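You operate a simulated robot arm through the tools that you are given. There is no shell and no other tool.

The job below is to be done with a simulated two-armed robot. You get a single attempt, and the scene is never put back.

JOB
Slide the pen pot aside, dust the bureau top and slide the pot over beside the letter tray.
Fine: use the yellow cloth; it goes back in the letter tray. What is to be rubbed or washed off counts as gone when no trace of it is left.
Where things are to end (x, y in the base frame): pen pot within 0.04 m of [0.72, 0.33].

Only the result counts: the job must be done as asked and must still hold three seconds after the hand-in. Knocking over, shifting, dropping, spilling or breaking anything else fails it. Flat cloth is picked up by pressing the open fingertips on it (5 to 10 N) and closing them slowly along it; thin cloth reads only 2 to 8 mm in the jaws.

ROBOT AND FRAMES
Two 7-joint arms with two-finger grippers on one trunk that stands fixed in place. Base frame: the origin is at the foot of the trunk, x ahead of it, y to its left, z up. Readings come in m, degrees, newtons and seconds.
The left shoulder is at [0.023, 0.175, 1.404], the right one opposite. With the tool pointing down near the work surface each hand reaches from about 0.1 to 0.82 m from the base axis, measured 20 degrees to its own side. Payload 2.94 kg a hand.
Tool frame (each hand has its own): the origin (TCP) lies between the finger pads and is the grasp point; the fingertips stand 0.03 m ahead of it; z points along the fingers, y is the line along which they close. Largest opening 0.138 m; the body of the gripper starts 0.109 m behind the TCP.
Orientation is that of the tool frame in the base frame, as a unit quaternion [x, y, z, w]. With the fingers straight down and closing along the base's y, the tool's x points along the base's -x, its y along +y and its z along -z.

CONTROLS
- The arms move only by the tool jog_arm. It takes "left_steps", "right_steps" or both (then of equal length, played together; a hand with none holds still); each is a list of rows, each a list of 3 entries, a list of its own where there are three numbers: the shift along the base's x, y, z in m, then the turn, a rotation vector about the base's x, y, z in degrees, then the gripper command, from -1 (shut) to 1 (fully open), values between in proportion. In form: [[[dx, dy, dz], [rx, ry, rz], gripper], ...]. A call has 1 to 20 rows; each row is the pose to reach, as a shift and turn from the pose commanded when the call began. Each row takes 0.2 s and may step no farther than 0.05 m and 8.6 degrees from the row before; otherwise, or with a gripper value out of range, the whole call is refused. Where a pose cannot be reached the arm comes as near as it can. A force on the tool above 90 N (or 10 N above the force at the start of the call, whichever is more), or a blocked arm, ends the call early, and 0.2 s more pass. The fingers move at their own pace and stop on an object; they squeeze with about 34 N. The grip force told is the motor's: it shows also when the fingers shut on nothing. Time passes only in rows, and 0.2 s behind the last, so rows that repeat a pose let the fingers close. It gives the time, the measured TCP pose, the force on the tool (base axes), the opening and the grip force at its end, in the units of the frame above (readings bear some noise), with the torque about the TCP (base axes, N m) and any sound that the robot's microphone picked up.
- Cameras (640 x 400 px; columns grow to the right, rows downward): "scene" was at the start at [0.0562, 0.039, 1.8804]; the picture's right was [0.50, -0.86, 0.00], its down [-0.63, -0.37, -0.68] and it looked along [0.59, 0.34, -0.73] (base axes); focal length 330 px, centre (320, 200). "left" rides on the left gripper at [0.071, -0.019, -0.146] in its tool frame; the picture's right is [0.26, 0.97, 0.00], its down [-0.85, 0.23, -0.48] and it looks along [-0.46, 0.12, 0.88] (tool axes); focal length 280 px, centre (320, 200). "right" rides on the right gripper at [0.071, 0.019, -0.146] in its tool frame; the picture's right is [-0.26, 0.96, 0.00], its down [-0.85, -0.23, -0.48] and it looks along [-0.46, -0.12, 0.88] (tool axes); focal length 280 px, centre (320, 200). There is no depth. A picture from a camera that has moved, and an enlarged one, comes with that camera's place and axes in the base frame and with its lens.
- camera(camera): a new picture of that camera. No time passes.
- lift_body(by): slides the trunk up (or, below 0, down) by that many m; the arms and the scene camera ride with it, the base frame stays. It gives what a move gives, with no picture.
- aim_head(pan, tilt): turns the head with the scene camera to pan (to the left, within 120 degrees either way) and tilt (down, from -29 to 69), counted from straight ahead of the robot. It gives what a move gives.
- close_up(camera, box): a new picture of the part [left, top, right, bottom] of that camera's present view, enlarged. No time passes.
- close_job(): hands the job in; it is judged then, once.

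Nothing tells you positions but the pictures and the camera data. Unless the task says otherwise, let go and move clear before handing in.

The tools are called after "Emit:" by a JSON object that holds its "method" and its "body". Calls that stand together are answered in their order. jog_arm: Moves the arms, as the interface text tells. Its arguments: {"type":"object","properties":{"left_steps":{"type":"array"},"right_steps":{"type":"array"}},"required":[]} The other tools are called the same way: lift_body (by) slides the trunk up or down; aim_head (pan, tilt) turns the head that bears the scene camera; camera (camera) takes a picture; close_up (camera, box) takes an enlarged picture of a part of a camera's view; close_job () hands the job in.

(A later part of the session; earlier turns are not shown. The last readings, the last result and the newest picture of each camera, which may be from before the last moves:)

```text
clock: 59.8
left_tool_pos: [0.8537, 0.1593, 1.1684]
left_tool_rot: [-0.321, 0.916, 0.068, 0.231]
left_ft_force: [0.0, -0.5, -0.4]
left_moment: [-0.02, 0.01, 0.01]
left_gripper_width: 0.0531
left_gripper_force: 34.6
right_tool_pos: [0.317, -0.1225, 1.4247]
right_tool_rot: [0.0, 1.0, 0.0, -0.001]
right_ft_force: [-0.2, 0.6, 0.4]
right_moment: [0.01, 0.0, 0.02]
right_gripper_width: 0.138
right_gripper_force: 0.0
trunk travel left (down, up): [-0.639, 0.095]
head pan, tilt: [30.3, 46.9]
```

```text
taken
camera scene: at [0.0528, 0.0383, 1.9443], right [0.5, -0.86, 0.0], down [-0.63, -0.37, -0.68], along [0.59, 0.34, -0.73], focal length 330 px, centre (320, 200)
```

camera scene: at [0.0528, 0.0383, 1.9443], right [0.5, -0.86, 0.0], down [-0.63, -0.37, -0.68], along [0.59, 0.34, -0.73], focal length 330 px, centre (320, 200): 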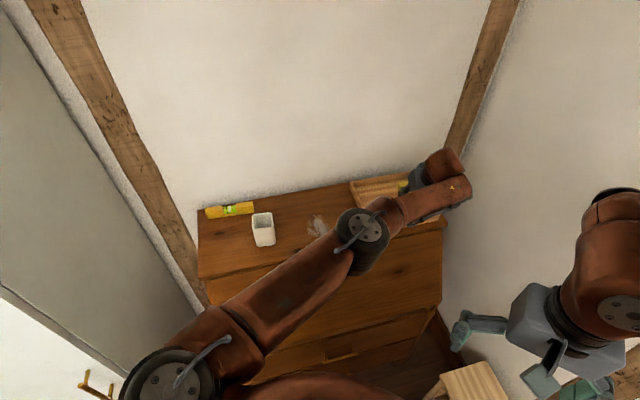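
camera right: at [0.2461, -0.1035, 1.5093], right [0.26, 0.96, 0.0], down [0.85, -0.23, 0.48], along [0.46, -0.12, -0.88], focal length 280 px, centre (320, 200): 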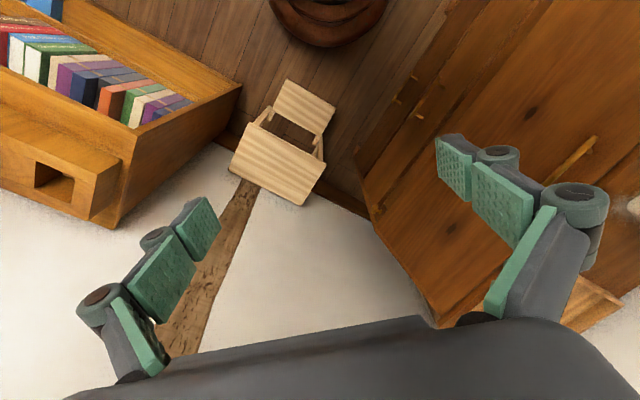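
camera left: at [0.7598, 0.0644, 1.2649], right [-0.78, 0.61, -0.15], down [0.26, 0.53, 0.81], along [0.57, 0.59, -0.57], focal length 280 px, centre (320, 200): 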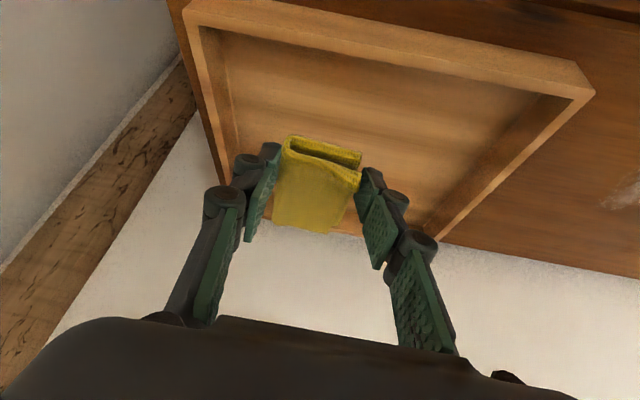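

The cloth is firmly held near its front end and clear of the tray, stretching about 9 cm outward from the fingers. I'll carry it over to the dust patch, keeping the same tilt so its underside stays flat.

Emit:
{"method": "jog_arm", "body": {"left_steps": [[[-0.015, 0.012, 0], [0, 0, 0], -1], [[-0.038, 0.033, 0], [0, 0, 0], -1], [[-0.06, 0.054, 0], [0, 0, 0], -1], [[-0.083, 0.074, 0], [0, 0, 0], -1], [[-0.106, 0.094, 0], [0, 0, 0], -1], [[-0.129, 0.114, 0], [0, 0, 0], -1], [[-0.152, 0.134, 0], [0, 0, 0], -1], [[-0.175, 0.154, 0], [0, 0, 0], -1], [[-0.198, 0.174, 0], [0, 0, 0], -1], [[-0.22, 0.192, 0], [0, 0, 0], -1], [[-0.238, 0.207, 0], [0, 0, 0], -1]]}}

Emit:
{"method": "camera", "body": {"camera": "left"}}

Emit:
{"method": "camera", "body": {"camera": "scene"}}

```text
clock: 62.2
left_tool_pos: [0.6146, 0.3673, 1.1687]
left_tool_rot: [-0.321, 0.916, 0.066, 0.23]
left_ft_force: [-0.4, 0.3, -0.3]
left_moment: [-0.03, 0.02, 0.0]
left_gripper_width: 0.0526
left_gripper_force: 34.0
right_tool_pos: [0.3163, -0.1215, 1.4259]
right_tool_rot: [-0.001, 1.0, 0.0, 0.0]
right_ft_force: [1.1, -0.7, -0.5]
right_moment: [-0.02, 0.03, 0.01]
right_gripper_width: 0.138
right_gripper_force: 0.0
trunk travel left (down, up): [-0.639, 0.095]
head pan, tilt: [30.3, 46.9]
```

```text
taken
camera left: at [0.5207, 0.272, 1.2648], right [-0.78, 0.61, -0.15], down [0.26, 0.53, 0.81], along [0.57, 0.59, -0.57], focal length 280 px, centre (320, 200)
```

left: 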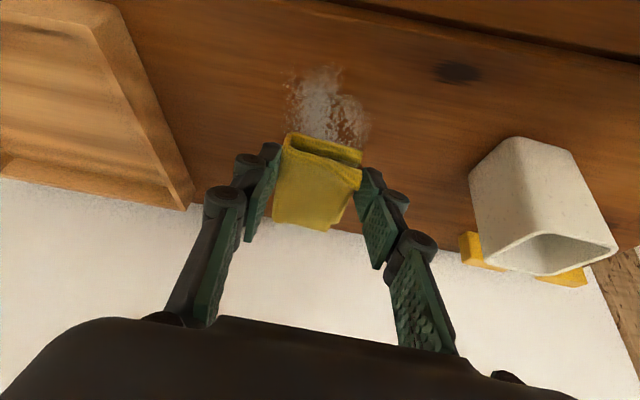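

```text
taken
camera scene: at [0.0519, 0.0394, 1.9444], right [0.5, -0.86, 0.0], down [-0.63, -0.37, -0.68], along [0.59, 0.34, -0.73], focal length 330 px, centre (320, 200)
```

scene: 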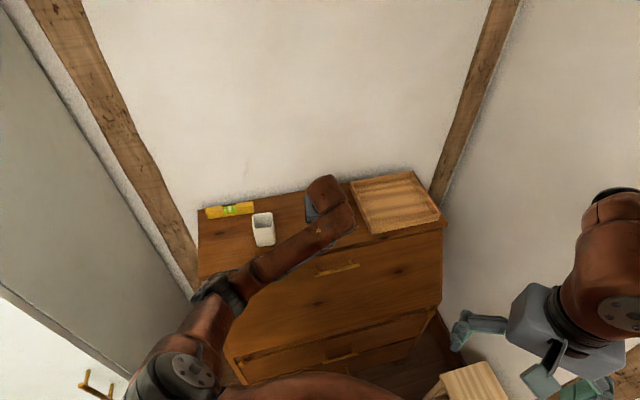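

The cloth is now over the dust patch, well clear of the pot and the tray. I'll lower it toward the surface.

Emit:
{"method": "jog_arm", "body": {"left_steps": [[[0, 0, -0.025], [0, 0, 0], -1], [[0, 0, -0.05], [0, 0, 0], -1], [[0, 0, -0.065], [0, 0, 0], -1], [[0, 0, -0.068], [0, 0, 0], -1]]}}

Emit:
{"method": "camera", "body": {"camera": "left"}}

```text
clock: 63.2
left_tool_pos: [0.6156, 0.367, 1.0998]
left_tool_rot: [-0.321, 0.916, 0.067, 0.231]
left_ft_force: [-0.3, 0.1, 0.0]
left_moment: [-0.02, 0.02, 0.08]
left_gripper_width: 0.053
left_gripper_force: 34.0
right_tool_pos: [0.3154, -0.1212, 1.426]
right_tool_rot: [-0.001, 1.0, 0.0, -0.001]
right_ft_force: [0.0, -0.8, -0.4]
right_moment: [0.03, -0.02, 0.0]
right_gripper_width: 0.1379
right_gripper_force: 0.2
trunk travel left (down, up): [-0.639, 0.095]
head pan, tilt: [30.3, 46.9]
```

```text
taken
camera left: at [0.5212, 0.2718, 1.197], right [-0.78, 0.61, -0.15], down [0.26, 0.53, 0.81], along [0.57, 0.59, -0.57], focal length 280 px, centre (320, 200)
```

left: 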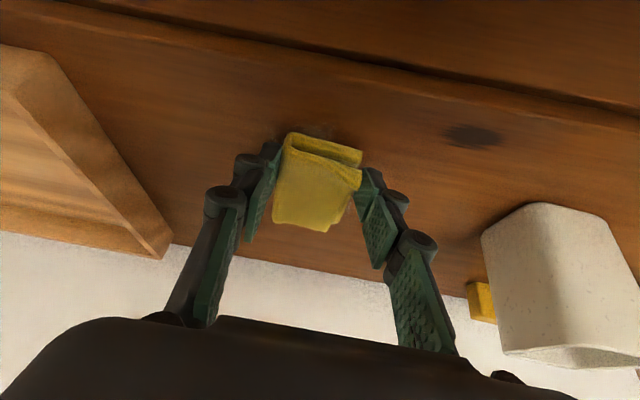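

Emit:
{"method": "jog_arm", "body": {"left_steps": [[[0, 0, -0.002], [0, 0, 0], -1], [[0, 0, -0.004], [0, 0, 0], -1]]}}

```text
clock: 63.8
left_tool_pos: [0.6149, 0.3668, 1.0962]
left_tool_rot: [-0.321, 0.916, 0.066, 0.231]
left_ft_force: [0.5, 0.5, 0.0]
left_moment: [-0.02, -0.02, 0.0]
left_gripper_width: 0.0531
left_gripper_force: 34.1
right_tool_pos: [0.3165, -0.1213, 1.4259]
right_tool_rot: [0.0, 1.0, 0.0, -0.001]
right_ft_force: [0.4, -0.4, 0.2]
right_moment: [0.02, -0.01, -0.02]
right_gripper_width: 0.1378
right_gripper_force: 0.0
trunk travel left (down, up): [-0.639, 0.095]
head pan, tilt: [30.3, 46.9]
```

Emit:
{"method": "jog_arm", "body": {"left_steps": [[[0, 0, -0.0015], [0, 0, 0], -1], [[0, 0, -0.003], [0, 0, 0], -1]]}}

```text
clock: 64.4
left_tool_pos: [0.6154, 0.3673, 1.0941]
left_tool_rot: [-0.321, 0.916, 0.067, 0.233]
left_ft_force: [0.1, -0.2, 3.1]
left_moment: [0.13, -0.12, -0.01]
left_gripper_width: 0.0529
left_gripper_force: 34.1
right_tool_pos: [0.317, -0.1223, 1.4259]
right_tool_rot: [0.001, 1.0, 0.0, 0.0]
right_ft_force: [0.4, 0.5, 0.4]
right_moment: [0.0, 0.02, -0.02]
right_gripper_width: 0.1383
right_gripper_force: 0.1
trunk travel left (down, up): [-0.639, 0.095]
head pan, tilt: [30.3, 46.9]
```

Emit:
{"method": "jog_arm", "body": {"left_steps": [[[0, 0, -0.001], [0, 0, 0], -1], [[0, 0, -0.002], [0, 0, 0], -1]]}}

Emit:
{"method": "close_up", "body": {"camera": "left", "box": [220, 90, 420, 250]}}

```text
clock: 65.0
left_tool_pos: [0.6153, 0.3666, 1.0928]
left_tool_rot: [-0.321, 0.915, 0.066, 0.234]
left_ft_force: [-0.6, 1.1, 13.5]
left_moment: [0.21, -0.05, 0.06]
left_gripper_width: 0.0526
left_gripper_force: 34.2
right_tool_pos: [0.3157, -0.1215, 1.4264]
right_tool_rot: [0.0, 1.0, -0.001, -0.001]
right_ft_force: [0.7, -0.5, 0.8]
right_moment: [0.01, 0.01, -0.01]
right_gripper_width: 0.1379
right_gripper_force: 0.0
trunk travel left (down, up): [-0.639, 0.095]
head pan, tilt: [30.3, 46.9]
```

```text
2.50 times, centred on (320, 170) of left
camera zoom: at [0.5212, 0.2713, 1.1901], right [-0.78, 0.61, -0.15], down [0.26, 0.52, 0.81], along [0.58, 0.59, -0.56], focal length 701 px, centre (320, 275)
```

zoom: 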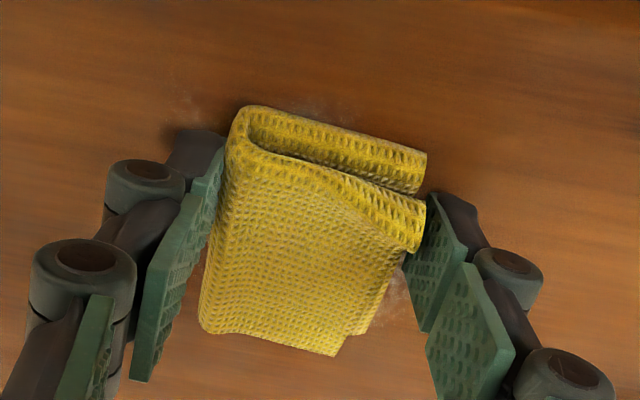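

The cloth lies flat on the surface at about 13 N with the dust showing around it. I'll ease off slightly and sweep it left and right along the bureau.

Emit:
{"method": "jog_arm", "body": {"left_steps": [[[0, 0, 0.0008], [0, 0, 0], -1], [[-0.0107, 0.0105, 0.0008], [0, 0, 0], -1], [[-0.0213, 0.0211, 0.0008], [0, 0, 0], -1], [[-0.032, 0.0316, 0.0008], [0, 0, 0], -1], [[-0.0391, 0.0387, 0.0008], [0, 0, 0], -1], [[-0.0284, 0.0281, 0.0008], [0, 0, 0], -1], [[-0.0178, 0.0176, 0.0008], [0, 0, 0], -1], [[-0.0071, 0.007, 0.0008], [0, 0, 0], -1], [[0.0036, -0.0035, 0.0008], [0, 0, 0], -1], [[0.0142, -0.0141, 0.0008], [0, 0, 0], -1], [[0.0249, -0.0246, 0.0008], [0, 0, 0], -1], [[0.0356, -0.0352, 0.0008], [0, 0, 0], -1], [[0.0427, -0.0422, 0.0008], [0, 0, 0], -1]]}}

Emit:
{"method": "camera", "body": {"camera": "left"}}

```text
clock: 67.8
left_tool_pos: [0.6553, 0.3236, 1.0921]
left_tool_rot: [-0.321, 0.916, 0.066, 0.233]
left_ft_force: [-5.9, 2.8, 15.0]
left_moment: [0.5, -0.17, 0.22]
left_gripper_width: 0.0528
left_gripper_force: 33.8
right_tool_pos: [0.3149, -0.1224, 1.4257]
right_tool_rot: [0.0, 1.0, 0.0, 0.0]
right_ft_force: [-1.2, -0.2, 0.7]
right_moment: [0.01, -0.03, 0.04]
right_gripper_width: 0.1379
right_gripper_force: 0.1
trunk travel left (down, up): [-0.639, 0.095]
head pan, tilt: [30.3, 46.9]
```

```text
taken
camera left: at [0.5628, 0.2291, 1.1903], right [-0.78, 0.61, -0.15], down [0.26, 0.53, 0.81], along [0.57, 0.59, -0.57], focal length 280 px, centre (320, 200)
```

left: 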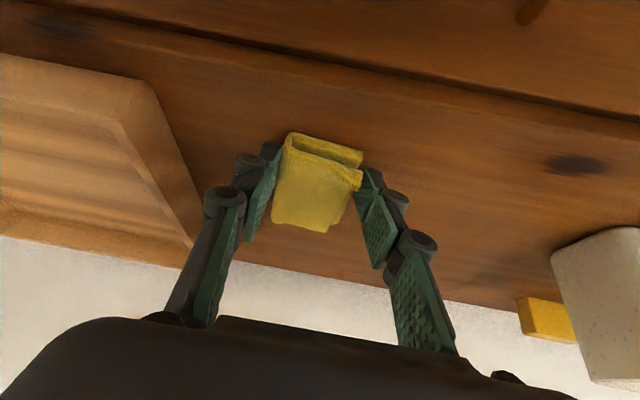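

Emit:
{"method": "close_up", "body": {"camera": "left", "box": [270, 90, 560, 290]}}

```text
2.00 times, centred on (415, 190) of left
camera zoom: at [0.5628, 0.2291, 1.1903], right [-0.78, 0.61, -0.15], down [0.26, 0.53, 0.81], along [0.57, 0.59, -0.57], focal length 561 px, centre (130, 220)
```

zoom: 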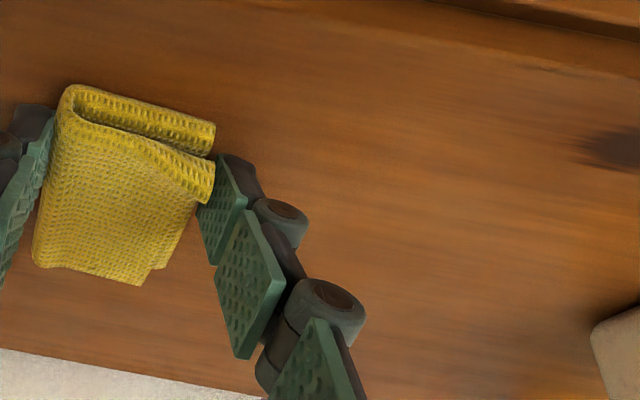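

The first sweep seems to have taken the dust off. I'll sweep the front and back edges of the patch too, then lift and look.

Emit:
{"method": "jog_arm", "body": {"left_steps": [[[-0.0088, -0.0089, 0.0005], [0, 0, 0], -1], [[-0.0176, -0.0178, 0.0005], [0, 0, 0], -1], [[-0.0318, -0.0037, 0.0005], [0, 0, 0], -1], [[-0.046, 0.0104, 0.0005], [0, 0, 0], -1], [[-0.0602, 0.0245, 0.0005], [0, 0, 0], -1], [[-0.0744, 0.0386, 0.0005], [0, 0, 0], -1], [[-0.0887, 0.0525, 0.0005], [0, 0, 0], -1], [[-0.0746, 0.0667, 0.0005], [0, 0, 0], -1], [[-0.0605, 0.081, 0.0005], [0, 0, 0], -1], [[-0.0465, 0.0952, 0.0005], [0, 0, 0], -1], [[-0.0323, 0.0811, 0.0005], [0, 0, 0], -1], [[-0.0181, 0.067, 0.0005], [0, 0, 0], -1], [[-0.0039, 0.0529, 0.0005], [0, 0, 0], -1], [[0.0103, 0.0388, 0.0005], [0, 0, 0], -1], [[0.0246, 0.0249, 0.0005], [0, 0, 0], -1], [[0.0246, 0.0249, 0.006], [0, 0, 0], -1], [[0.0246, 0.0249, 0.03], [0, 0, 0], -1], [[0.0246, 0.0249, 0.06], [0, 0, 0], -1]]}}

Emit:
{"method": "camera", "body": {"camera": "left"}}

Emit:
{"method": "camera", "body": {"camera": "scene"}}

```text
clock: 71.6
left_tool_pos: [0.6832, 0.3488, 1.1521]
left_tool_rot: [-0.321, 0.916, 0.067, 0.23]
left_ft_force: [0.1, 0.1, -1.1]
left_moment: [-0.03, 0.03, -0.01]
left_gripper_width: 0.0529
left_gripper_force: 34.2
right_tool_pos: [0.3168, -0.1224, 1.4251]
right_tool_rot: [0.0, 1.0, 0.0, -0.001]
right_ft_force: [-0.5, 0.7, 0.0]
right_moment: [0.02, 0.01, 0.01]
right_gripper_width: 0.138
right_gripper_force: 0.0
trunk travel left (down, up): [-0.639, 0.095]
head pan, tilt: [30.3, 46.9]
```

```text
taken
camera left: at [0.5894, 0.254, 1.2483], right [-0.78, 0.61, -0.15], down [0.26, 0.53, 0.81], along [0.57, 0.59, -0.57], focal length 280 px, centre (320, 200)
```

left: 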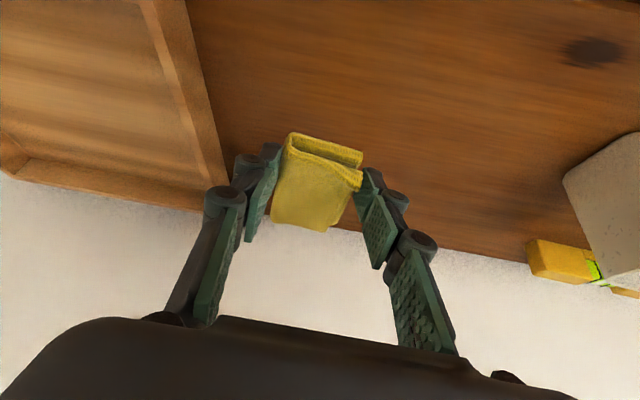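

```text
taken
camera scene: at [0.0531, 0.038, 1.9444], right [0.5, -0.86, 0.0], down [-0.63, -0.37, -0.68], along [0.59, 0.34, -0.73], focal length 330 px, centre (320, 200)
```

scene: 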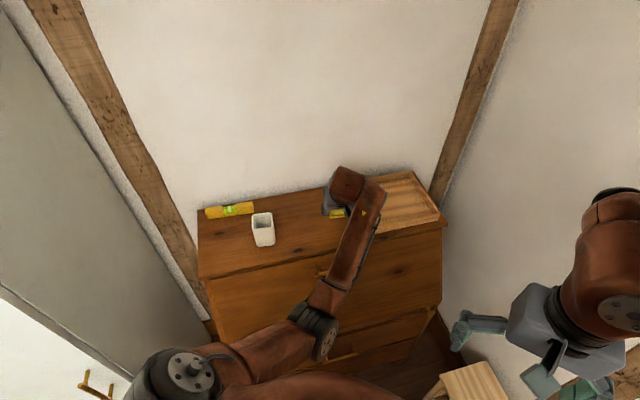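

Emit:
{"method": "close_up", "body": {"camera": "scene", "box": [250, 190, 350, 260]}}

Emit:
{"method": "close_up", "body": {"camera": "left", "box": [200, 0, 600, 250]}}

```text
5.71 times, centred on (300, 225) of scene
camera zoom: at [0.0531, 0.038, 1.9444], right [0.5, -0.86, 0.0], down [-0.63, -0.37, -0.68], along [0.59, 0.34, -0.73], focal length 1883 px, centre (434, 57)
```

zoom: 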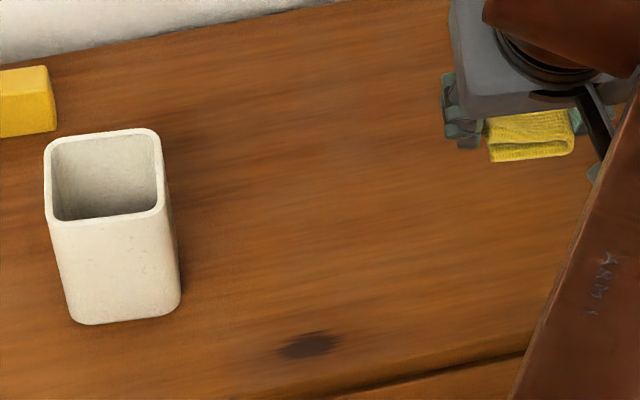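

```text
1.60 times, centred on (400, 125) of left
camera zoom: at [0.5894, 0.254, 1.2483], right [-0.78, 0.61, -0.15], down [0.26, 0.53, 0.81], along [0.57, 0.59, -0.57], focal length 449 px, centre (192, 320)
```

zoom: 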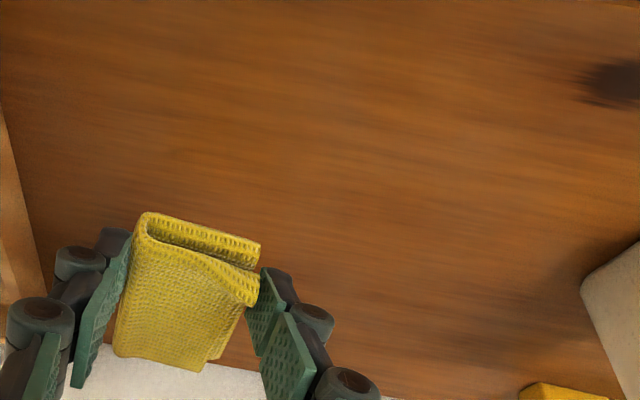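

The visible top looks clean. I'll carry the cloth back over the tray, which also opens the view for a careful check before letting go.

Emit:
{"method": "jog_arm", "body": {"left_steps": [[[0.01, -0.012, 0.015], [0, 0, 0], -1], [[0.03, -0.034, 0.025], [0, 0, 0], -1], [[0.052, -0.058, 0.025], [0, 0, 0], -1], [[0.074, -0.083, 0.025], [0, 0, 0], -1], [[0.096, -0.108, 0.025], [0, 0, 0], -1], [[0.118, -0.133, 0.025], [0, 0, 0], -1], [[0.136, -0.153, 0.025], [0, 0, 0], -1], [[0.146, -0.164, 0.025], [0, 0, 0], -1]]}}

Emit:
{"method": "camera", "body": {"camera": "left"}}

Emit:
{"method": "camera", "body": {"camera": "scene"}}

Emit:
{"method": "close_up", "body": {"camera": "scene", "box": [260, 190, 360, 260]}}

```text
clock: 73.4
left_tool_pos: [0.8285, 0.1867, 1.1772]
left_tool_rot: [-0.322, 0.916, 0.067, 0.232]
left_ft_force: [-0.4, 0.4, -1.1]
left_moment: [-0.04, 0.0, 0.0]
left_gripper_width: 0.0528
left_gripper_force: 33.9
right_tool_pos: [0.3173, -0.1218, 1.425]
right_tool_rot: [0.0, 1.0, 0.001, -0.001]
right_ft_force: [0.7, -0.1, -0.2]
right_moment: [-0.02, 0.0, -0.03]
right_gripper_width: 0.1382
right_gripper_force: 0.0
trunk travel left (down, up): [-0.639, 0.095]
head pan, tilt: [30.3, 46.9]
```

```text
taken
camera left: at [0.735, 0.0904, 1.2739], right [-0.78, 0.61, -0.15], down [0.26, 0.53, 0.81], along [0.57, 0.59, -0.57], focal length 280 px, centre (320, 200)
```

left: 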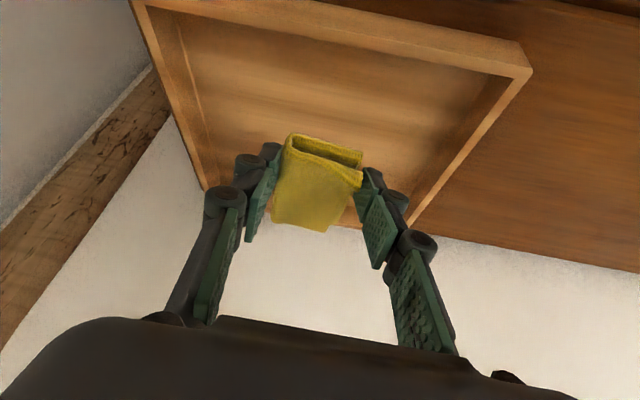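

```text
taken
camera scene: at [0.0529, 0.0382, 1.9444], right [0.5, -0.86, 0.0], down [-0.63, -0.37, -0.68], along [0.59, 0.34, -0.73], focal length 330 px, centre (320, 200)
```

scene: 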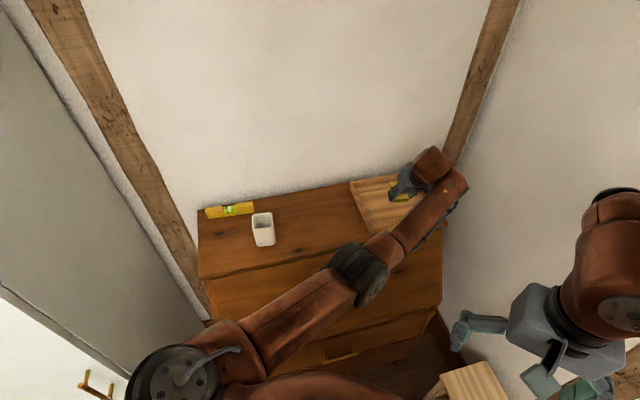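

```text
5.71 times, centred on (310, 225) of scene
camera zoom: at [0.0529, 0.0382, 1.9444], right [0.5, -0.86, 0.0], down [-0.63, -0.37, -0.68], along [0.59, 0.34, -0.73], focal length 1883 px, centre (377, 57)
```

zoom: 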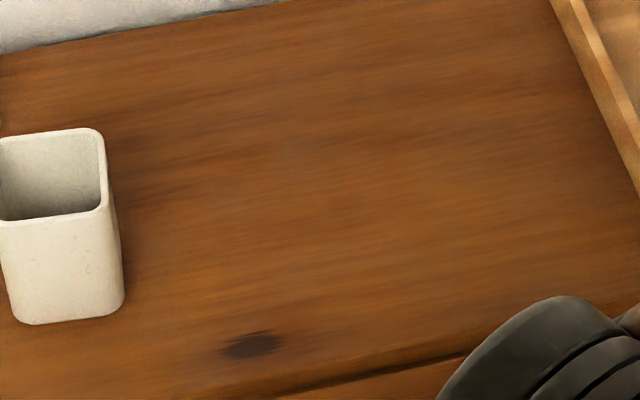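

Emit:
{"method": "close_up", "body": {"camera": "scene", "box": [290, 200, 350, 250]}}

Emit:
{"method": "close_up", "body": {"camera": "scene", "box": [190, 170, 450, 290]}}

```text
8.00 times, centred on (320, 225) of scene
camera zoom: at [0.0529, 0.0382, 1.9444], right [0.5, -0.86, 0.0], down [-0.63, -0.37, -0.68], along [0.59, 0.34, -0.73], focal length 2636 px, centre (320, 0)
```

zoom: 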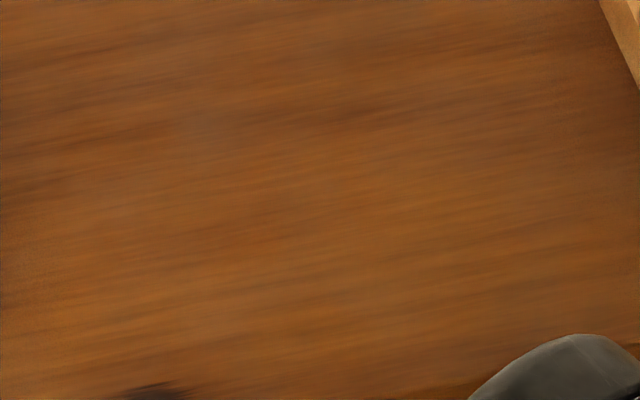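

```text
2.46 times, centred on (320, 230) of scene
camera zoom: at [0.0529, 0.0382, 1.9444], right [0.5, -0.86, 0.0], down [-0.63, -0.37, -0.68], along [0.59, 0.34, -0.73], focal length 811 px, centre (320, 126)
```

zoom: 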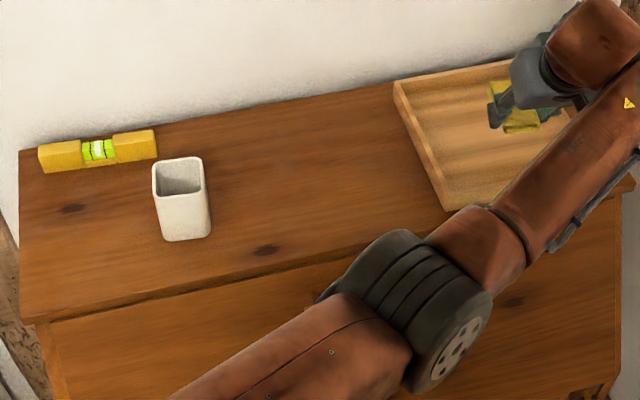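

The top looks clean apart from what may be a faint grey spot near (0.675, 0.46). While I still hold the cloth I'll bring the wrist camera over that area for a better look.

Emit:
{"method": "jog_arm", "body": {"left_steps": [[[-0.02, 0.016, 0.015], [0, 0, 0], -1], [[-0.045, 0.036, 0.03], [0, 0, 0], -1], [[-0.07, 0.056, 0.05], [0, 0, 0], -1], [[-0.095, 0.076, 0.07], [0, 0, 0], -1], [[-0.12, 0.096, 0.09], [0, 0, 0], -1], [[-0.145, 0.116, 0.11], [0, 0, 0], -1], [[-0.168, 0.135, 0.125], [0, 0, 0], -1], [[-0.186, 0.15, 0.13], [0, 0, 0], -1]]}}

Emit:
{"method": "camera", "body": {"camera": "left"}}

Emit:
{"method": "close_up", "body": {"camera": "left", "box": [250, 20, 490, 170]}}

```text
clock: 75.2
left_tool_pos: [0.6409, 0.3338, 1.3075]
left_tool_rot: [-0.321, 0.916, 0.067, 0.231]
left_ft_force: [-1.3, -0.4, -0.3]
left_moment: [0.01, 0.0, -0.02]
left_gripper_width: 0.0531
left_gripper_force: 34.4
right_tool_pos: [0.3164, -0.1217, 1.4258]
right_tool_rot: [-0.001, 1.0, -0.001, -0.001]
right_ft_force: [-0.6, 0.0, -0.6]
right_moment: [0.01, -0.01, 0.01]
right_gripper_width: 0.1379
right_gripper_force: 0.0
trunk travel left (down, up): [-0.639, 0.095]
head pan, tilt: [30.3, 46.9]
```

```text
taken
camera left: at [0.5482, 0.2398, 1.4045], right [-0.78, 0.61, -0.15], down [0.26, 0.52, 0.81], along [0.57, 0.59, -0.57], focal length 280 px, centre (320, 200)
```

left: 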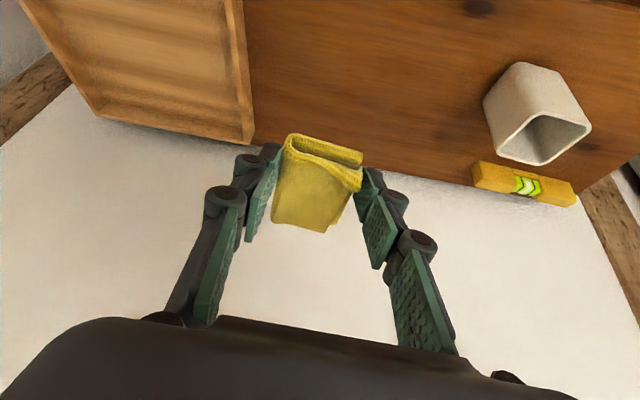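

```text
2.67 times, centred on (370, 95) of left
camera zoom: at [0.5482, 0.2398, 1.4045], right [-0.78, 0.61, -0.15], down [0.26, 0.52, 0.81], along [0.57, 0.59, -0.57], focal length 748 px, centre (187, 480)
```

zoom: 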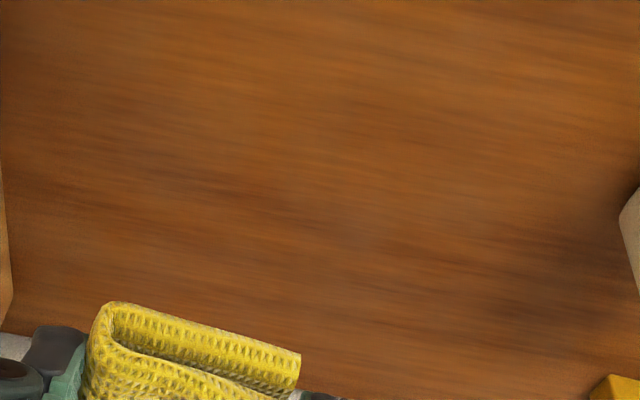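

Emit:
{"method": "close_up", "body": {"camera": "left", "box": [340, 60, 430, 130]}}

Emit:
{"method": "close_up", "body": {"camera": "scene", "box": [285, 200, 335, 235]}}

Emit:
{"method": "camera", "body": {"camera": "scene"}}

```text
5.71 times, centred on (385, 95) of left
camera zoom: at [0.5482, 0.2398, 1.4045], right [-0.78, 0.61, -0.15], down [0.26, 0.52, 0.81], along [0.57, 0.59, -0.57], focal length 1602 px, centre (-51, 800)
```

zoom: 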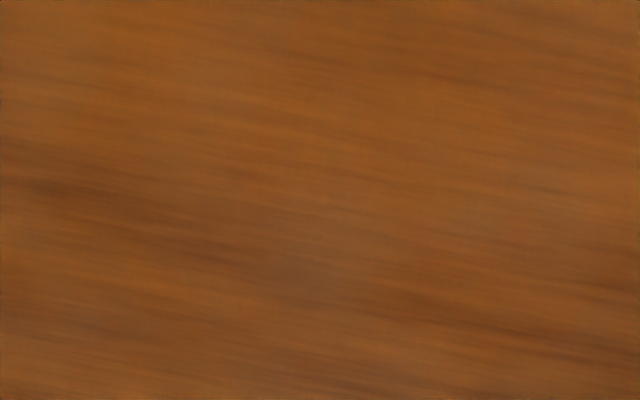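

```text
11.43 times, centred on (310, 218) of scene
camera zoom: at [0.0521, 0.038, 1.9444], right [0.5, -0.86, 0.0], down [-0.63, -0.37, -0.68], along [0.59, 0.34, -0.73], focal length 3766 px, centre (434, 0)
```

zoom: 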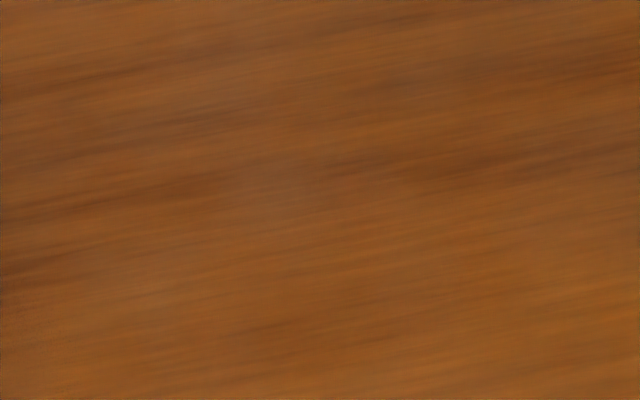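

```text
taken
camera scene: at [0.0521, 0.038, 1.9444], right [0.5, -0.86, 0.0], down [-0.63, -0.37, -0.68], along [0.59, 0.34, -0.73], focal length 330 px, centre (320, 200)
```

scene: 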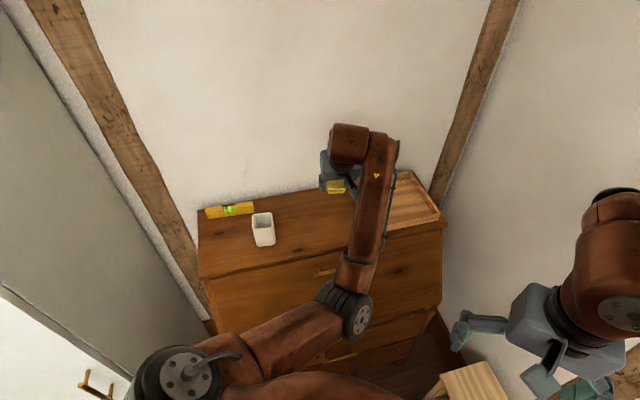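

Both cameras show a very faint greyish tint at about (0.673, 0.459), at the back-left edge of the old patch. To be safe I'll wipe that area again, starting with the cloth set down just left of it and still clear of the pot.

Emit:
{"method": "jog_arm", "body": {"left_steps": [[[-0.004, 0.03, -0.03], [0, 0, 0], -1], [[-0.008, 0.065, -0.065], [0, 0, 0], -1], [[-0.0116, 0.0972, -0.1], [0, 0, 0], -1], [[-0.0116, 0.0972, -0.14], [0, 0, 0], -1], [[-0.0116, 0.0972, -0.175], [0, 0, 0], -1], [[-0.0116, 0.0972, -0.2], [0, 0, 0], -1], [[-0.0116, 0.0972, -0.21], [0, 0, 0], -1]]}}

Emit:
{"method": "camera", "body": {"camera": "left"}}

```text
clock: 76.8
left_tool_pos: [0.6304, 0.4316, 1.0967]
left_tool_rot: [-0.321, 0.916, 0.067, 0.232]
left_ft_force: [-0.3, 0.3, -0.9]
left_moment: [-0.03, 0.02, -0.02]
left_gripper_width: 0.0526
left_gripper_force: 33.9
right_tool_pos: [0.3173, -0.122, 1.4256]
right_tool_rot: [0.0, 1.0, -0.001, -0.001]
right_ft_force: [-0.4, -0.6, 0.2]
right_moment: [-0.03, 0.0, 0.02]
right_gripper_width: 0.1379
right_gripper_force: 0.0
trunk travel left (down, up): [-0.639, 0.095]
head pan, tilt: [30.3, 46.9]
```

```text
taken
camera left: at [0.5375, 0.3376, 1.1939], right [-0.78, 0.61, -0.15], down [0.26, 0.53, 0.81], along [0.57, 0.59, -0.57], focal length 280 px, centre (320, 200)
```

left: 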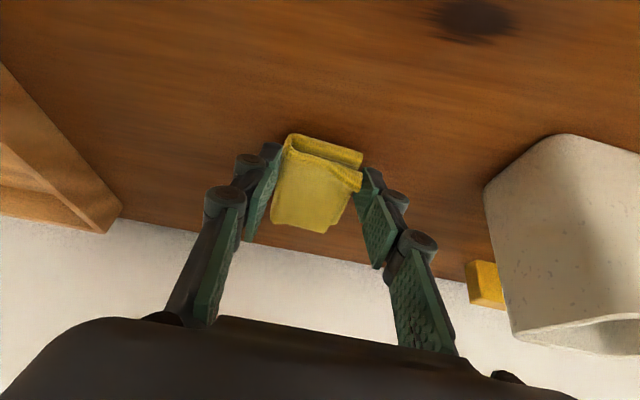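

Emit:
{"method": "jog_arm", "body": {"left_steps": [[[0, 0, -0.0045], [0, 0, 0], -1], [[0.0142, -0.0141, -0.0045], [0, 0, 0], -1], [[0.0284, -0.0281, -0.0045], [0, 0, 0], -1], [[0.0427, -0.0422, -0.0045], [0, 0, 0], -1], [[0.0569, -0.0562, -0.0045], [0, 0, 0], -1], [[0.0711, -0.0703, -0.0045], [0, 0, 0], -1], [[0.0852, -0.0561, -0.0045], [0, 0, 0], -1], [[0.071, -0.042, -0.0045], [0, 0, 0], -1], [[0.0568, -0.028, -0.0045], [0, 0, 0], -1], [[0.0425, -0.0139, -0.0045], [0, 0, 0], -1], [[0.0283, 0.0001, -0.0045], [0, 0, 0], -1], [[0.0141, 0.0142, -0.0045], [0, 0, 0], -1], [[-0.007, -0.0071, -0.0045], [0, 0, 0], -1], [[0.0072, -0.0212, -0.0045], [0, 0, 0], -1], [[0.0214, -0.0352, -0.0045], [0, 0, 0], -1], [[0.0357, -0.0493, -0.0045], [0, 0, 0], -1]]}}

```text
clock: 80.2
left_tool_pos: [0.6658, 0.3821, 1.0939]
left_tool_rot: [-0.322, 0.916, 0.067, 0.23]
left_ft_force: [-4.4, 1.7, 9.2]
left_moment: [0.28, 0.1, 0.08]
left_gripper_width: 0.0524
left_gripper_force: 34.4
right_tool_pos: [0.3148, -0.1228, 1.4265]
right_tool_rot: [0.001, 1.0, 0.001, 0.0]
right_ft_force: [-0.4, -0.2, 0.2]
right_moment: [0.05, 0.05, -0.03]
right_gripper_width: 0.1383
right_gripper_force: 0.1
trunk travel left (down, up): [-0.639, 0.095]
head pan, tilt: [30.3, 46.9]
```

Emit:
{"method": "jog_arm", "body": {"left_steps": [[[0.01, -0.01, 0.0], [0, 0, 0], -1], [[0.02, -0.02, 0.0], [0, 0, 0], -1], [[0.02, -0.02, 0.01], [0, 0, 0], -1], [[0.02, -0.02, 0.04], [0, 0, 0], -1], [[0.02, -0.02, 0.08], [0, 0, 0], -1], [[0.01, -0.03, 0.12], [0, 0, 0], -1], [[-0.005, -0.04, 0.16], [0, 0, 0], -1], [[-0.02, -0.05, 0.2], [0, 0, 0], -1], [[-0.025, -0.049, 0.215], [0, 0, 0], -1]]}}

Emit:
{"method": "camera", "body": {"camera": "left"}}

Emit:
{"method": "close_up", "body": {"camera": "left", "box": [250, 20, 490, 170]}}

Emit:
{"method": "close_up", "body": {"camera": "scene", "box": [260, 190, 360, 260]}}

```text
clock: 82.2
left_tool_pos: [0.6422, 0.3339, 1.3078]
left_tool_rot: [-0.32, 0.916, 0.066, 0.231]
left_ft_force: [-0.1, 0.4, -0.1]
left_moment: [-0.01, 0.03, 0.0]
left_gripper_width: 0.0524
left_gripper_force: 34.0
right_tool_pos: [0.3157, -0.1226, 1.4253]
right_tool_rot: [-0.001, 1.0, -0.001, -0.001]
right_ft_force: [-1.0, 0.9, 0.3]
right_moment: [-0.01, 0.01, 0.02]
right_gripper_width: 0.1379
right_gripper_force: 0.1
trunk travel left (down, up): [-0.639, 0.095]
head pan, tilt: [30.3, 46.9]
```

```text
taken
camera left: at [0.5482, 0.2399, 1.4051], right [-0.78, 0.61, -0.15], down [0.26, 0.53, 0.81], along [0.57, 0.59, -0.57], focal length 280 px, centre (320, 200)
```

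left: 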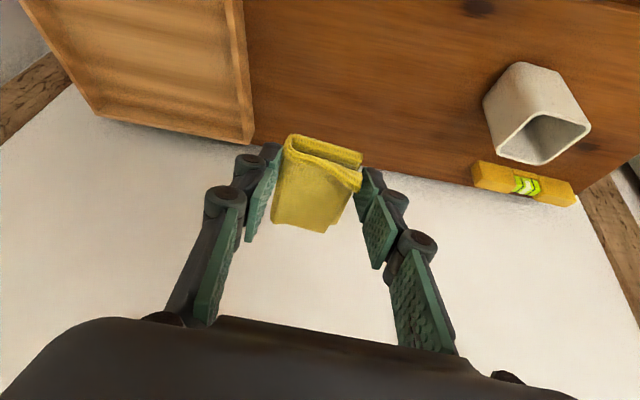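

```text
2.67 times, centred on (370, 95) of left
camera zoom: at [0.5482, 0.2399, 1.4051], right [-0.78, 0.61, -0.15], down [0.26, 0.53, 0.81], along [0.57, 0.59, -0.57], focal length 748 px, centre (187, 480)
```

zoom: 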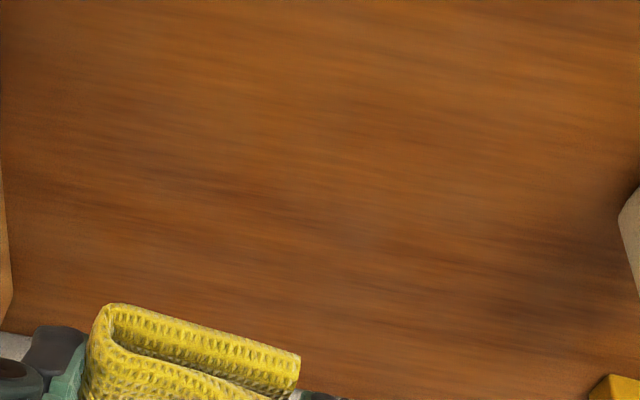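

```text
5.71 times, centred on (310, 225) of scene
camera zoom: at [0.0526, 0.0388, 1.9443], right [0.5, -0.86, 0.0], down [-0.63, -0.37, -0.68], along [0.59, 0.34, -0.73], focal length 1883 px, centre (377, 57)
```

zoom: 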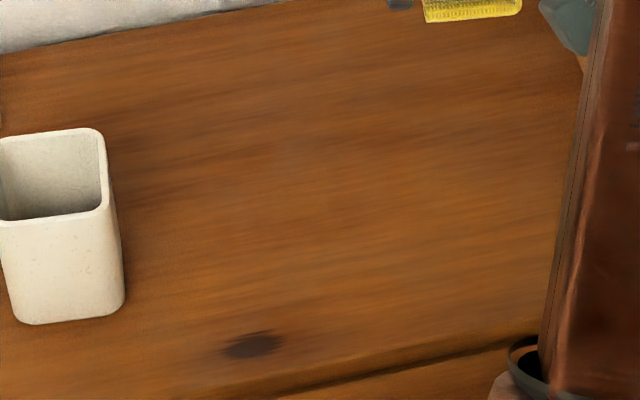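

Emit:
{"method": "close_up", "body": {"camera": "left", "box": [340, 60, 430, 130]}}

Emit:
{"method": "close_up", "body": {"camera": "scene", "box": [285, 200, 335, 235]}}

```text
5.71 times, centred on (385, 95) of left
camera zoom: at [0.5482, 0.2399, 1.4051], right [-0.78, 0.61, -0.15], down [0.26, 0.53, 0.81], along [0.57, 0.59, -0.57], focal length 1602 px, centre (-51, 800)
```

zoom: 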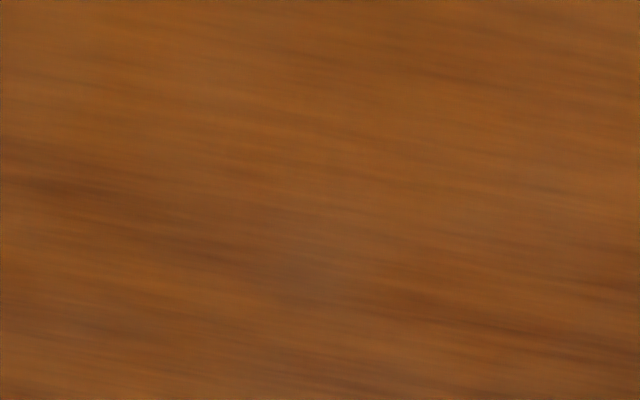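

```text
11.43 times, centred on (310, 218) of scene
camera zoom: at [0.0526, 0.0388, 1.9443], right [0.5, -0.86, 0.0], down [-0.63, -0.37, -0.68], along [0.59, 0.34, -0.73], focal length 3766 px, centre (434, 0)
```

zoom: 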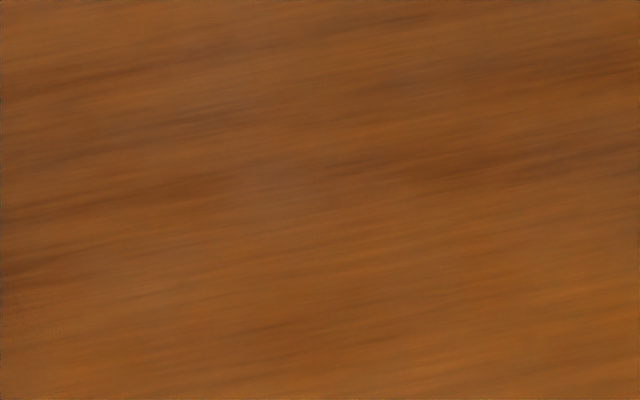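

Nothing changed after a second wipe with 9 N of contact, so that tint is wood grain and the top is clean. I'll take the cloth back over the tray.

Emit:
{"method": "jog_arm", "body": {"left_steps": [[[0.018, -0.015, -0.01], [0, 0, 0], -1], [[0.042, -0.034, -0.03], [0, 0, 0], -1], [[0.067, -0.053, -0.05], [0, 0, 0], -1], [[0.092, -0.073, -0.07], [0, 0, 0], -1], [[0.117, -0.093, -0.09], [0, 0, 0], -1], [[0.142, -0.112, -0.11], [0, 0, 0], -1], [[0.166, -0.131, -0.125], [0, 0, 0], -1], [[0.182, -0.144, -0.135], [0, 0, 0], -1], [[0.188, -0.149, -0.15], [0, 0, 0], -1], [[0.188, -0.149, -0.17], [0, 0, 0], -1], [[0.188, -0.149, -0.19], [0, 0, 0], -1]]}}

Emit:
{"method": "camera", "body": {"camera": "left"}}

```text
clock: 84.6
left_tool_pos: [0.8294, 0.1861, 1.1173]
left_tool_rot: [-0.321, 0.916, 0.066, 0.231]
left_ft_force: [0.4, 0.3, -1.0]
left_moment: [-0.02, 0.06, -0.01]
left_gripper_width: 0.0524
left_gripper_force: 34.1
right_tool_pos: [0.3174, -0.1225, 1.4259]
right_tool_rot: [0.0, 1.0, 0.0, -0.001]
right_ft_force: [-0.4, -0.4, -0.3]
right_moment: [0.02, 0.01, 0.0]
right_gripper_width: 0.1381
right_gripper_force: 0.0
trunk travel left (down, up): [-0.639, 0.095]
head pan, tilt: [30.3, 46.9]
```

```text
taken
camera left: at [0.7364, 0.0908, 1.2141], right [-0.78, 0.61, -0.15], down [0.26, 0.53, 0.81], along [0.57, 0.59, -0.57], focal length 280 px, centre (320, 200)
```

left: 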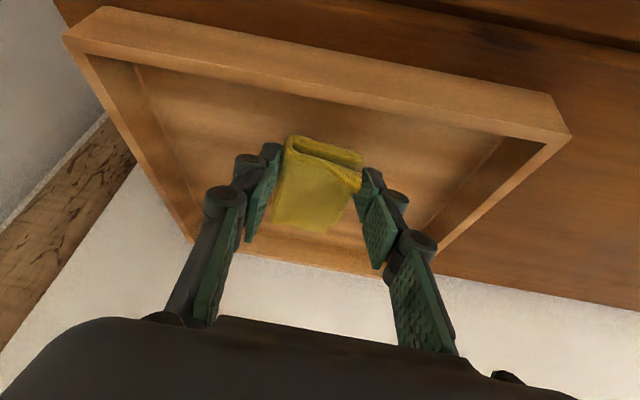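

Emit:
{"method": "jog_arm", "body": {"left_steps": [[[0, 0, -0.008], [0, 0, 0], -1], [[0, 0, -0.013], [0, 0, 0], -1], [[0, 0, -0.016], [0, 0, 0], -1]]}}

```text
clock: 85.4
left_tool_pos: [0.83, 0.1856, 1.101]
left_tool_rot: [-0.32, 0.916, 0.066, 0.231]
left_ft_force: [0.8, -1.1, -0.6]
left_moment: [-0.01, -0.01, 0.0]
left_gripper_width: 0.0524
left_gripper_force: 34.1
right_tool_pos: [0.3164, -0.1219, 1.4254]
right_tool_rot: [0.001, 1.0, 0.0, -0.001]
right_ft_force: [-0.4, 0.8, 0.4]
right_moment: [0.0, 0.0, -0.04]
right_gripper_width: 0.1379
right_gripper_force: 0.2
trunk travel left (down, up): [-0.639, 0.095]
head pan, tilt: [30.3, 46.9]
```

Emit:
{"method": "jog_arm", "body": {"left_steps": [[[0, 0, -0.0015], [0, 0, 0], -1], [[0, 0, -0.003], [0, 0, 0], -1]]}}

```text
clock: 86.0
left_tool_pos: [0.8297, 0.1857, 1.0996]
left_tool_rot: [-0.322, 0.916, 0.067, 0.231]
left_ft_force: [-0.6, -0.2, 0.3]
left_moment: [0.02, -0.02, 0.05]
left_gripper_width: 0.0525
left_gripper_force: 33.8
right_tool_pos: [0.3168, -0.1227, 1.4264]
right_tool_rot: [0.001, 1.0, -0.001, -0.001]
right_ft_force: [-0.8, 0.8, 1.0]
right_moment: [0.0, -0.01, -0.01]
right_gripper_width: 0.1381
right_gripper_force: 0.1
trunk travel left (down, up): [-0.639, 0.095]
head pan, tilt: [30.3, 46.9]
```

Emit:
{"method": "jog_arm", "body": {"left_steps": [[[0, 0, -0.001], [0, 0, 0], -1], [[0, 0, -0.002], [0, 0, 0], -1]]}}

```text
clock: 86.6
left_tool_pos: [0.8299, 0.1851, 1.0982]
left_tool_rot: [-0.321, 0.916, 0.066, 0.233]
left_ft_force: [-0.6, 1.3, 7.8]
left_moment: [0.13, -0.02, 0.02]
left_gripper_width: 0.0529
left_gripper_force: 34.0
right_tool_pos: [0.3161, -0.121, 1.4253]
right_tool_rot: [-0.001, 1.0, 0.0, 0.0]
right_ft_force: [-0.3, -0.1, -0.2]
right_moment: [0.0, -0.02, 0.01]
right_gripper_width: 0.1379
right_gripper_force: 0.1
trunk travel left (down, up): [-0.639, 0.095]
head pan, tilt: [30.3, 46.9]
```

The cloth rests on the tray floor, so I'll ease off, open the fingers and rise straight up.

Emit:
{"method": "jog_arm", "body": {"left_steps": [[[0, 0, 0.001], [0, 0, 0], -1], [[0, 0, 0.001], [0, 0, 0], -0.15], [[0, 0, 0.001], [0, 0, 0], 0.0], [[0, 0, 0.001], [0, 0, 0], 0.2], [[0, 0, 0.001], [0, 0, 0], 0.4], [[0, 0, 0.001], [0, 0, 0], 0.4], [[0, 0, 0.015], [0, 0, 0], 0.4], [[0, 0, 0.035], [0, 0, 0], 0.4], [[0, 0, 0.065], [0, 0, 0], 0.4], [[0, 0, 0.1], [0, 0, 0], 0.4]]}}

Emit:
{"method": "camera", "body": {"camera": "left"}}

Emit:
{"method": "camera", "body": {"camera": "scene"}}

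```text
clock: 88.8
left_tool_pos: [0.8287, 0.1852, 1.1978]
left_tool_rot: [-0.321, 0.916, 0.067, 0.231]
left_ft_force: [0.4, 0.7, 0.3]
left_moment: [0.0, -0.03, 0.03]
left_gripper_width: 0.0968
left_gripper_force: 0.0
right_tool_pos: [0.3155, -0.1234, 1.4272]
right_tool_rot: [0.001, 1.0, 0.0, -0.001]
right_ft_force: [-1.8, 0.0, 0.4]
right_moment: [-0.03, -0.01, 0.01]
right_gripper_width: 0.1378
right_gripper_force: 0.0
trunk travel left (down, up): [-0.639, 0.095]
head pan, tilt: [30.3, 46.9]
```

```text
taken
camera left: at [0.7357, 0.0902, 1.2936], right [-0.78, 0.61, -0.15], down [0.26, 0.53, 0.81], along [0.57, 0.59, -0.57], focal length 280 px, centre (320, 200)
```

left: 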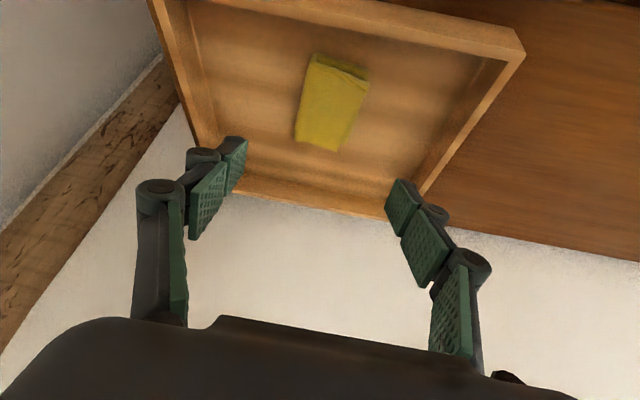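

```text
taken
camera scene: at [0.052, 0.0382, 1.9444], right [0.5, -0.86, 0.0], down [-0.63, -0.37, -0.68], along [0.59, 0.34, -0.73], focal length 330 px, centre (320, 200)
```

scene: 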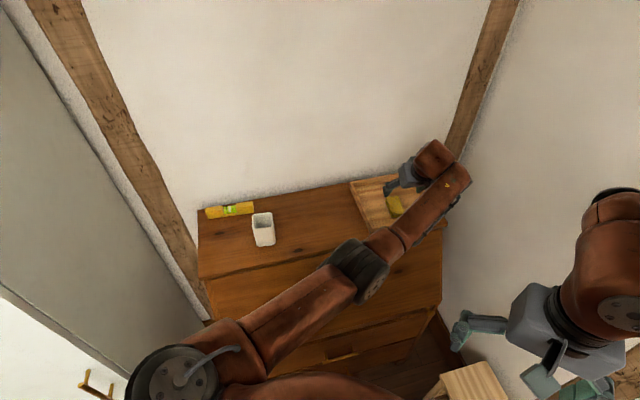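

The cloth is lying in the tray again. Next I'll back the hand off, straighten the tool to point down and then turn it for the pot.

Emit:
{"method": "jog_arm", "body": {"left_steps": [[[-0.02, 0.015, 0.02], [0, 0, 0], 0.6], [[-0.05, 0.035, 0.04], [-2.5, 3.1, -0.1], 0.8], [[-0.08, 0.055, 0.06], [-4.9, 6.2, -0.2], 1], [[-0.11, 0.08, 0.08], [-7.4, 9.3, -0.3], 1], [[-0.14, 0.1, 0.1], [-9.8, 12.4, -0.4], 1], [[-0.17, 0.12, 0.11], [-12.3, 15.5, -0.5], 1], [[-0.2, 0.145, 0.12], [-14.7, 18.6, -0.6], 1], [[-0.229, 0.165, 0.12], [-17.2, 21.7, -0.7], 1]]}}

Emit:
{"method": "camera", "body": {"camera": "scene"}}

```text
clock: 90.6
left_tool_pos: [0.6005, 0.3495, 1.3171]
left_tool_rot: [-0.327, 0.945, -0.012, 0.004]
left_ft_force: [0.5, 0.1, -0.1]
left_moment: [0.0, 0.02, 0.01]
left_gripper_width: 0.1376
left_gripper_force: 0.0
right_tool_pos: [0.3168, -0.1215, 1.4256]
right_tool_rot: [0.0, 1.0, -0.001, 0.0]
right_ft_force: [-0.5, 0.3, 0.4]
right_moment: [-0.02, 0.0, -0.01]
right_gripper_width: 0.1383
right_gripper_force: 0.1
trunk travel left (down, up): [-0.639, 0.095]
head pan, tilt: [30.3, 46.9]
```

```text
taken
camera scene: at [0.0523, 0.0385, 1.9444], right [0.5, -0.86, 0.0], down [-0.63, -0.37, -0.68], along [0.59, 0.34, -0.73], focal length 330 px, centre (320, 200)
```

scene: 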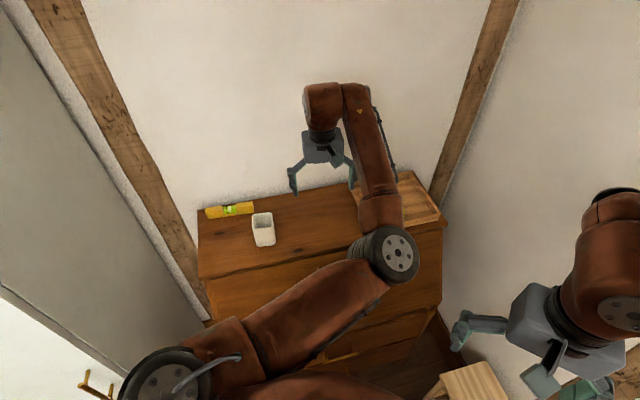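

Emit:
{"method": "jog_arm", "body": {"left_steps": [[[-0.006, 0.014, 0], [0.1, 0, -7.4], 1], [[-0.013, 0.029, 0], [0.3, 0, -14.8], 1], [[-0.02, 0.043, 0], [0.4, 0, -22.2], 1], [[-0.026, 0.058, 0], [0.5, -0.1, -29.5], 1], [[-0.033, 0.072, 0], [0.7, -0.1, -36.9], 1], [[-0.039, 0.087, 0], [0.8, -0.1, -44.3], 1], [[-0.046, 0.101, 0], [0.9, -0.1, -51.7], 1], [[-0.052, 0.116, 0], [1.1, -0.1, -59.1], 1], [[-0.059, 0.13, 0], [1.2, -0.2, -66.5], 1], [[-0.065, 0.145, 0], [1.3, -0.2, -73.8], 1], [[-0.072, 0.159, 0], [1.5, -0.2, -81.2], 1], [[-0.0785, 0.1735, 0], [1.6, -0.2, -88.6], 1]]}}

Emit:
{"method": "camera", "body": {"camera": "left"}}

Emit:
{"method": "camera", "body": {"camera": "scene"}}

```text
clock: 93.2
left_tool_pos: [0.5215, 0.5261, 1.3163]
left_tool_rot: [0.426, 0.905, -0.003, 0.001]
left_ft_force: [-0.1, -0.8, 0.5]
left_moment: [-0.02, 0.0, 0.0]
left_gripper_width: 0.138
left_gripper_force: 0.0
right_tool_pos: [0.316, -0.1209, 1.4244]
right_tool_rot: [0.0, 1.0, 0.0, -0.001]
right_ft_force: [0.4, -0.8, 0.0]
right_moment: [-0.04, 0.02, -0.01]
right_gripper_width: 0.1379
right_gripper_force: 0.0
trunk travel left (down, up): [-0.639, 0.095]
head pan, tilt: [30.3, 46.9]
```

```text
taken
camera left: at [0.461, 0.5676, 1.4628], right [0.58, 0.82, 0.0], down [0.72, -0.51, 0.48], along [0.39, -0.28, -0.88], focal length 280 px, centre (320, 200)
```

left: 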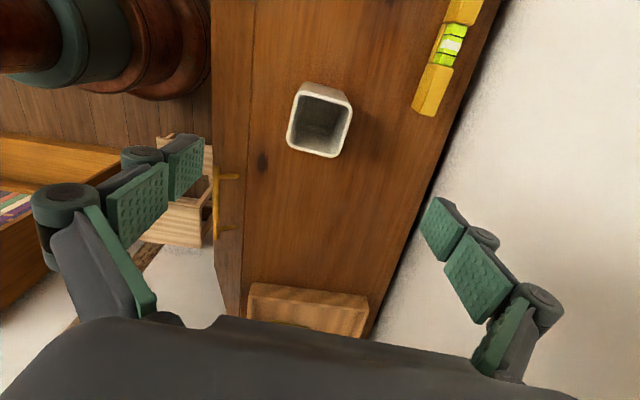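

```text
taken
camera scene: at [0.0524, 0.0399, 1.9443], right [0.5, -0.86, 0.0], down [-0.63, -0.37, -0.68], along [0.59, 0.34, -0.73], focal length 330 px, centre (320, 200)
```

scene: 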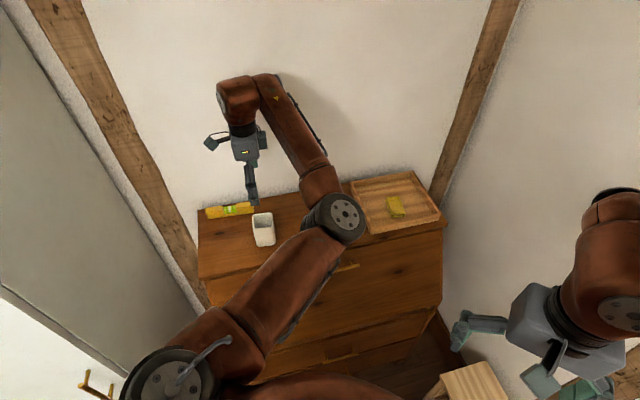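

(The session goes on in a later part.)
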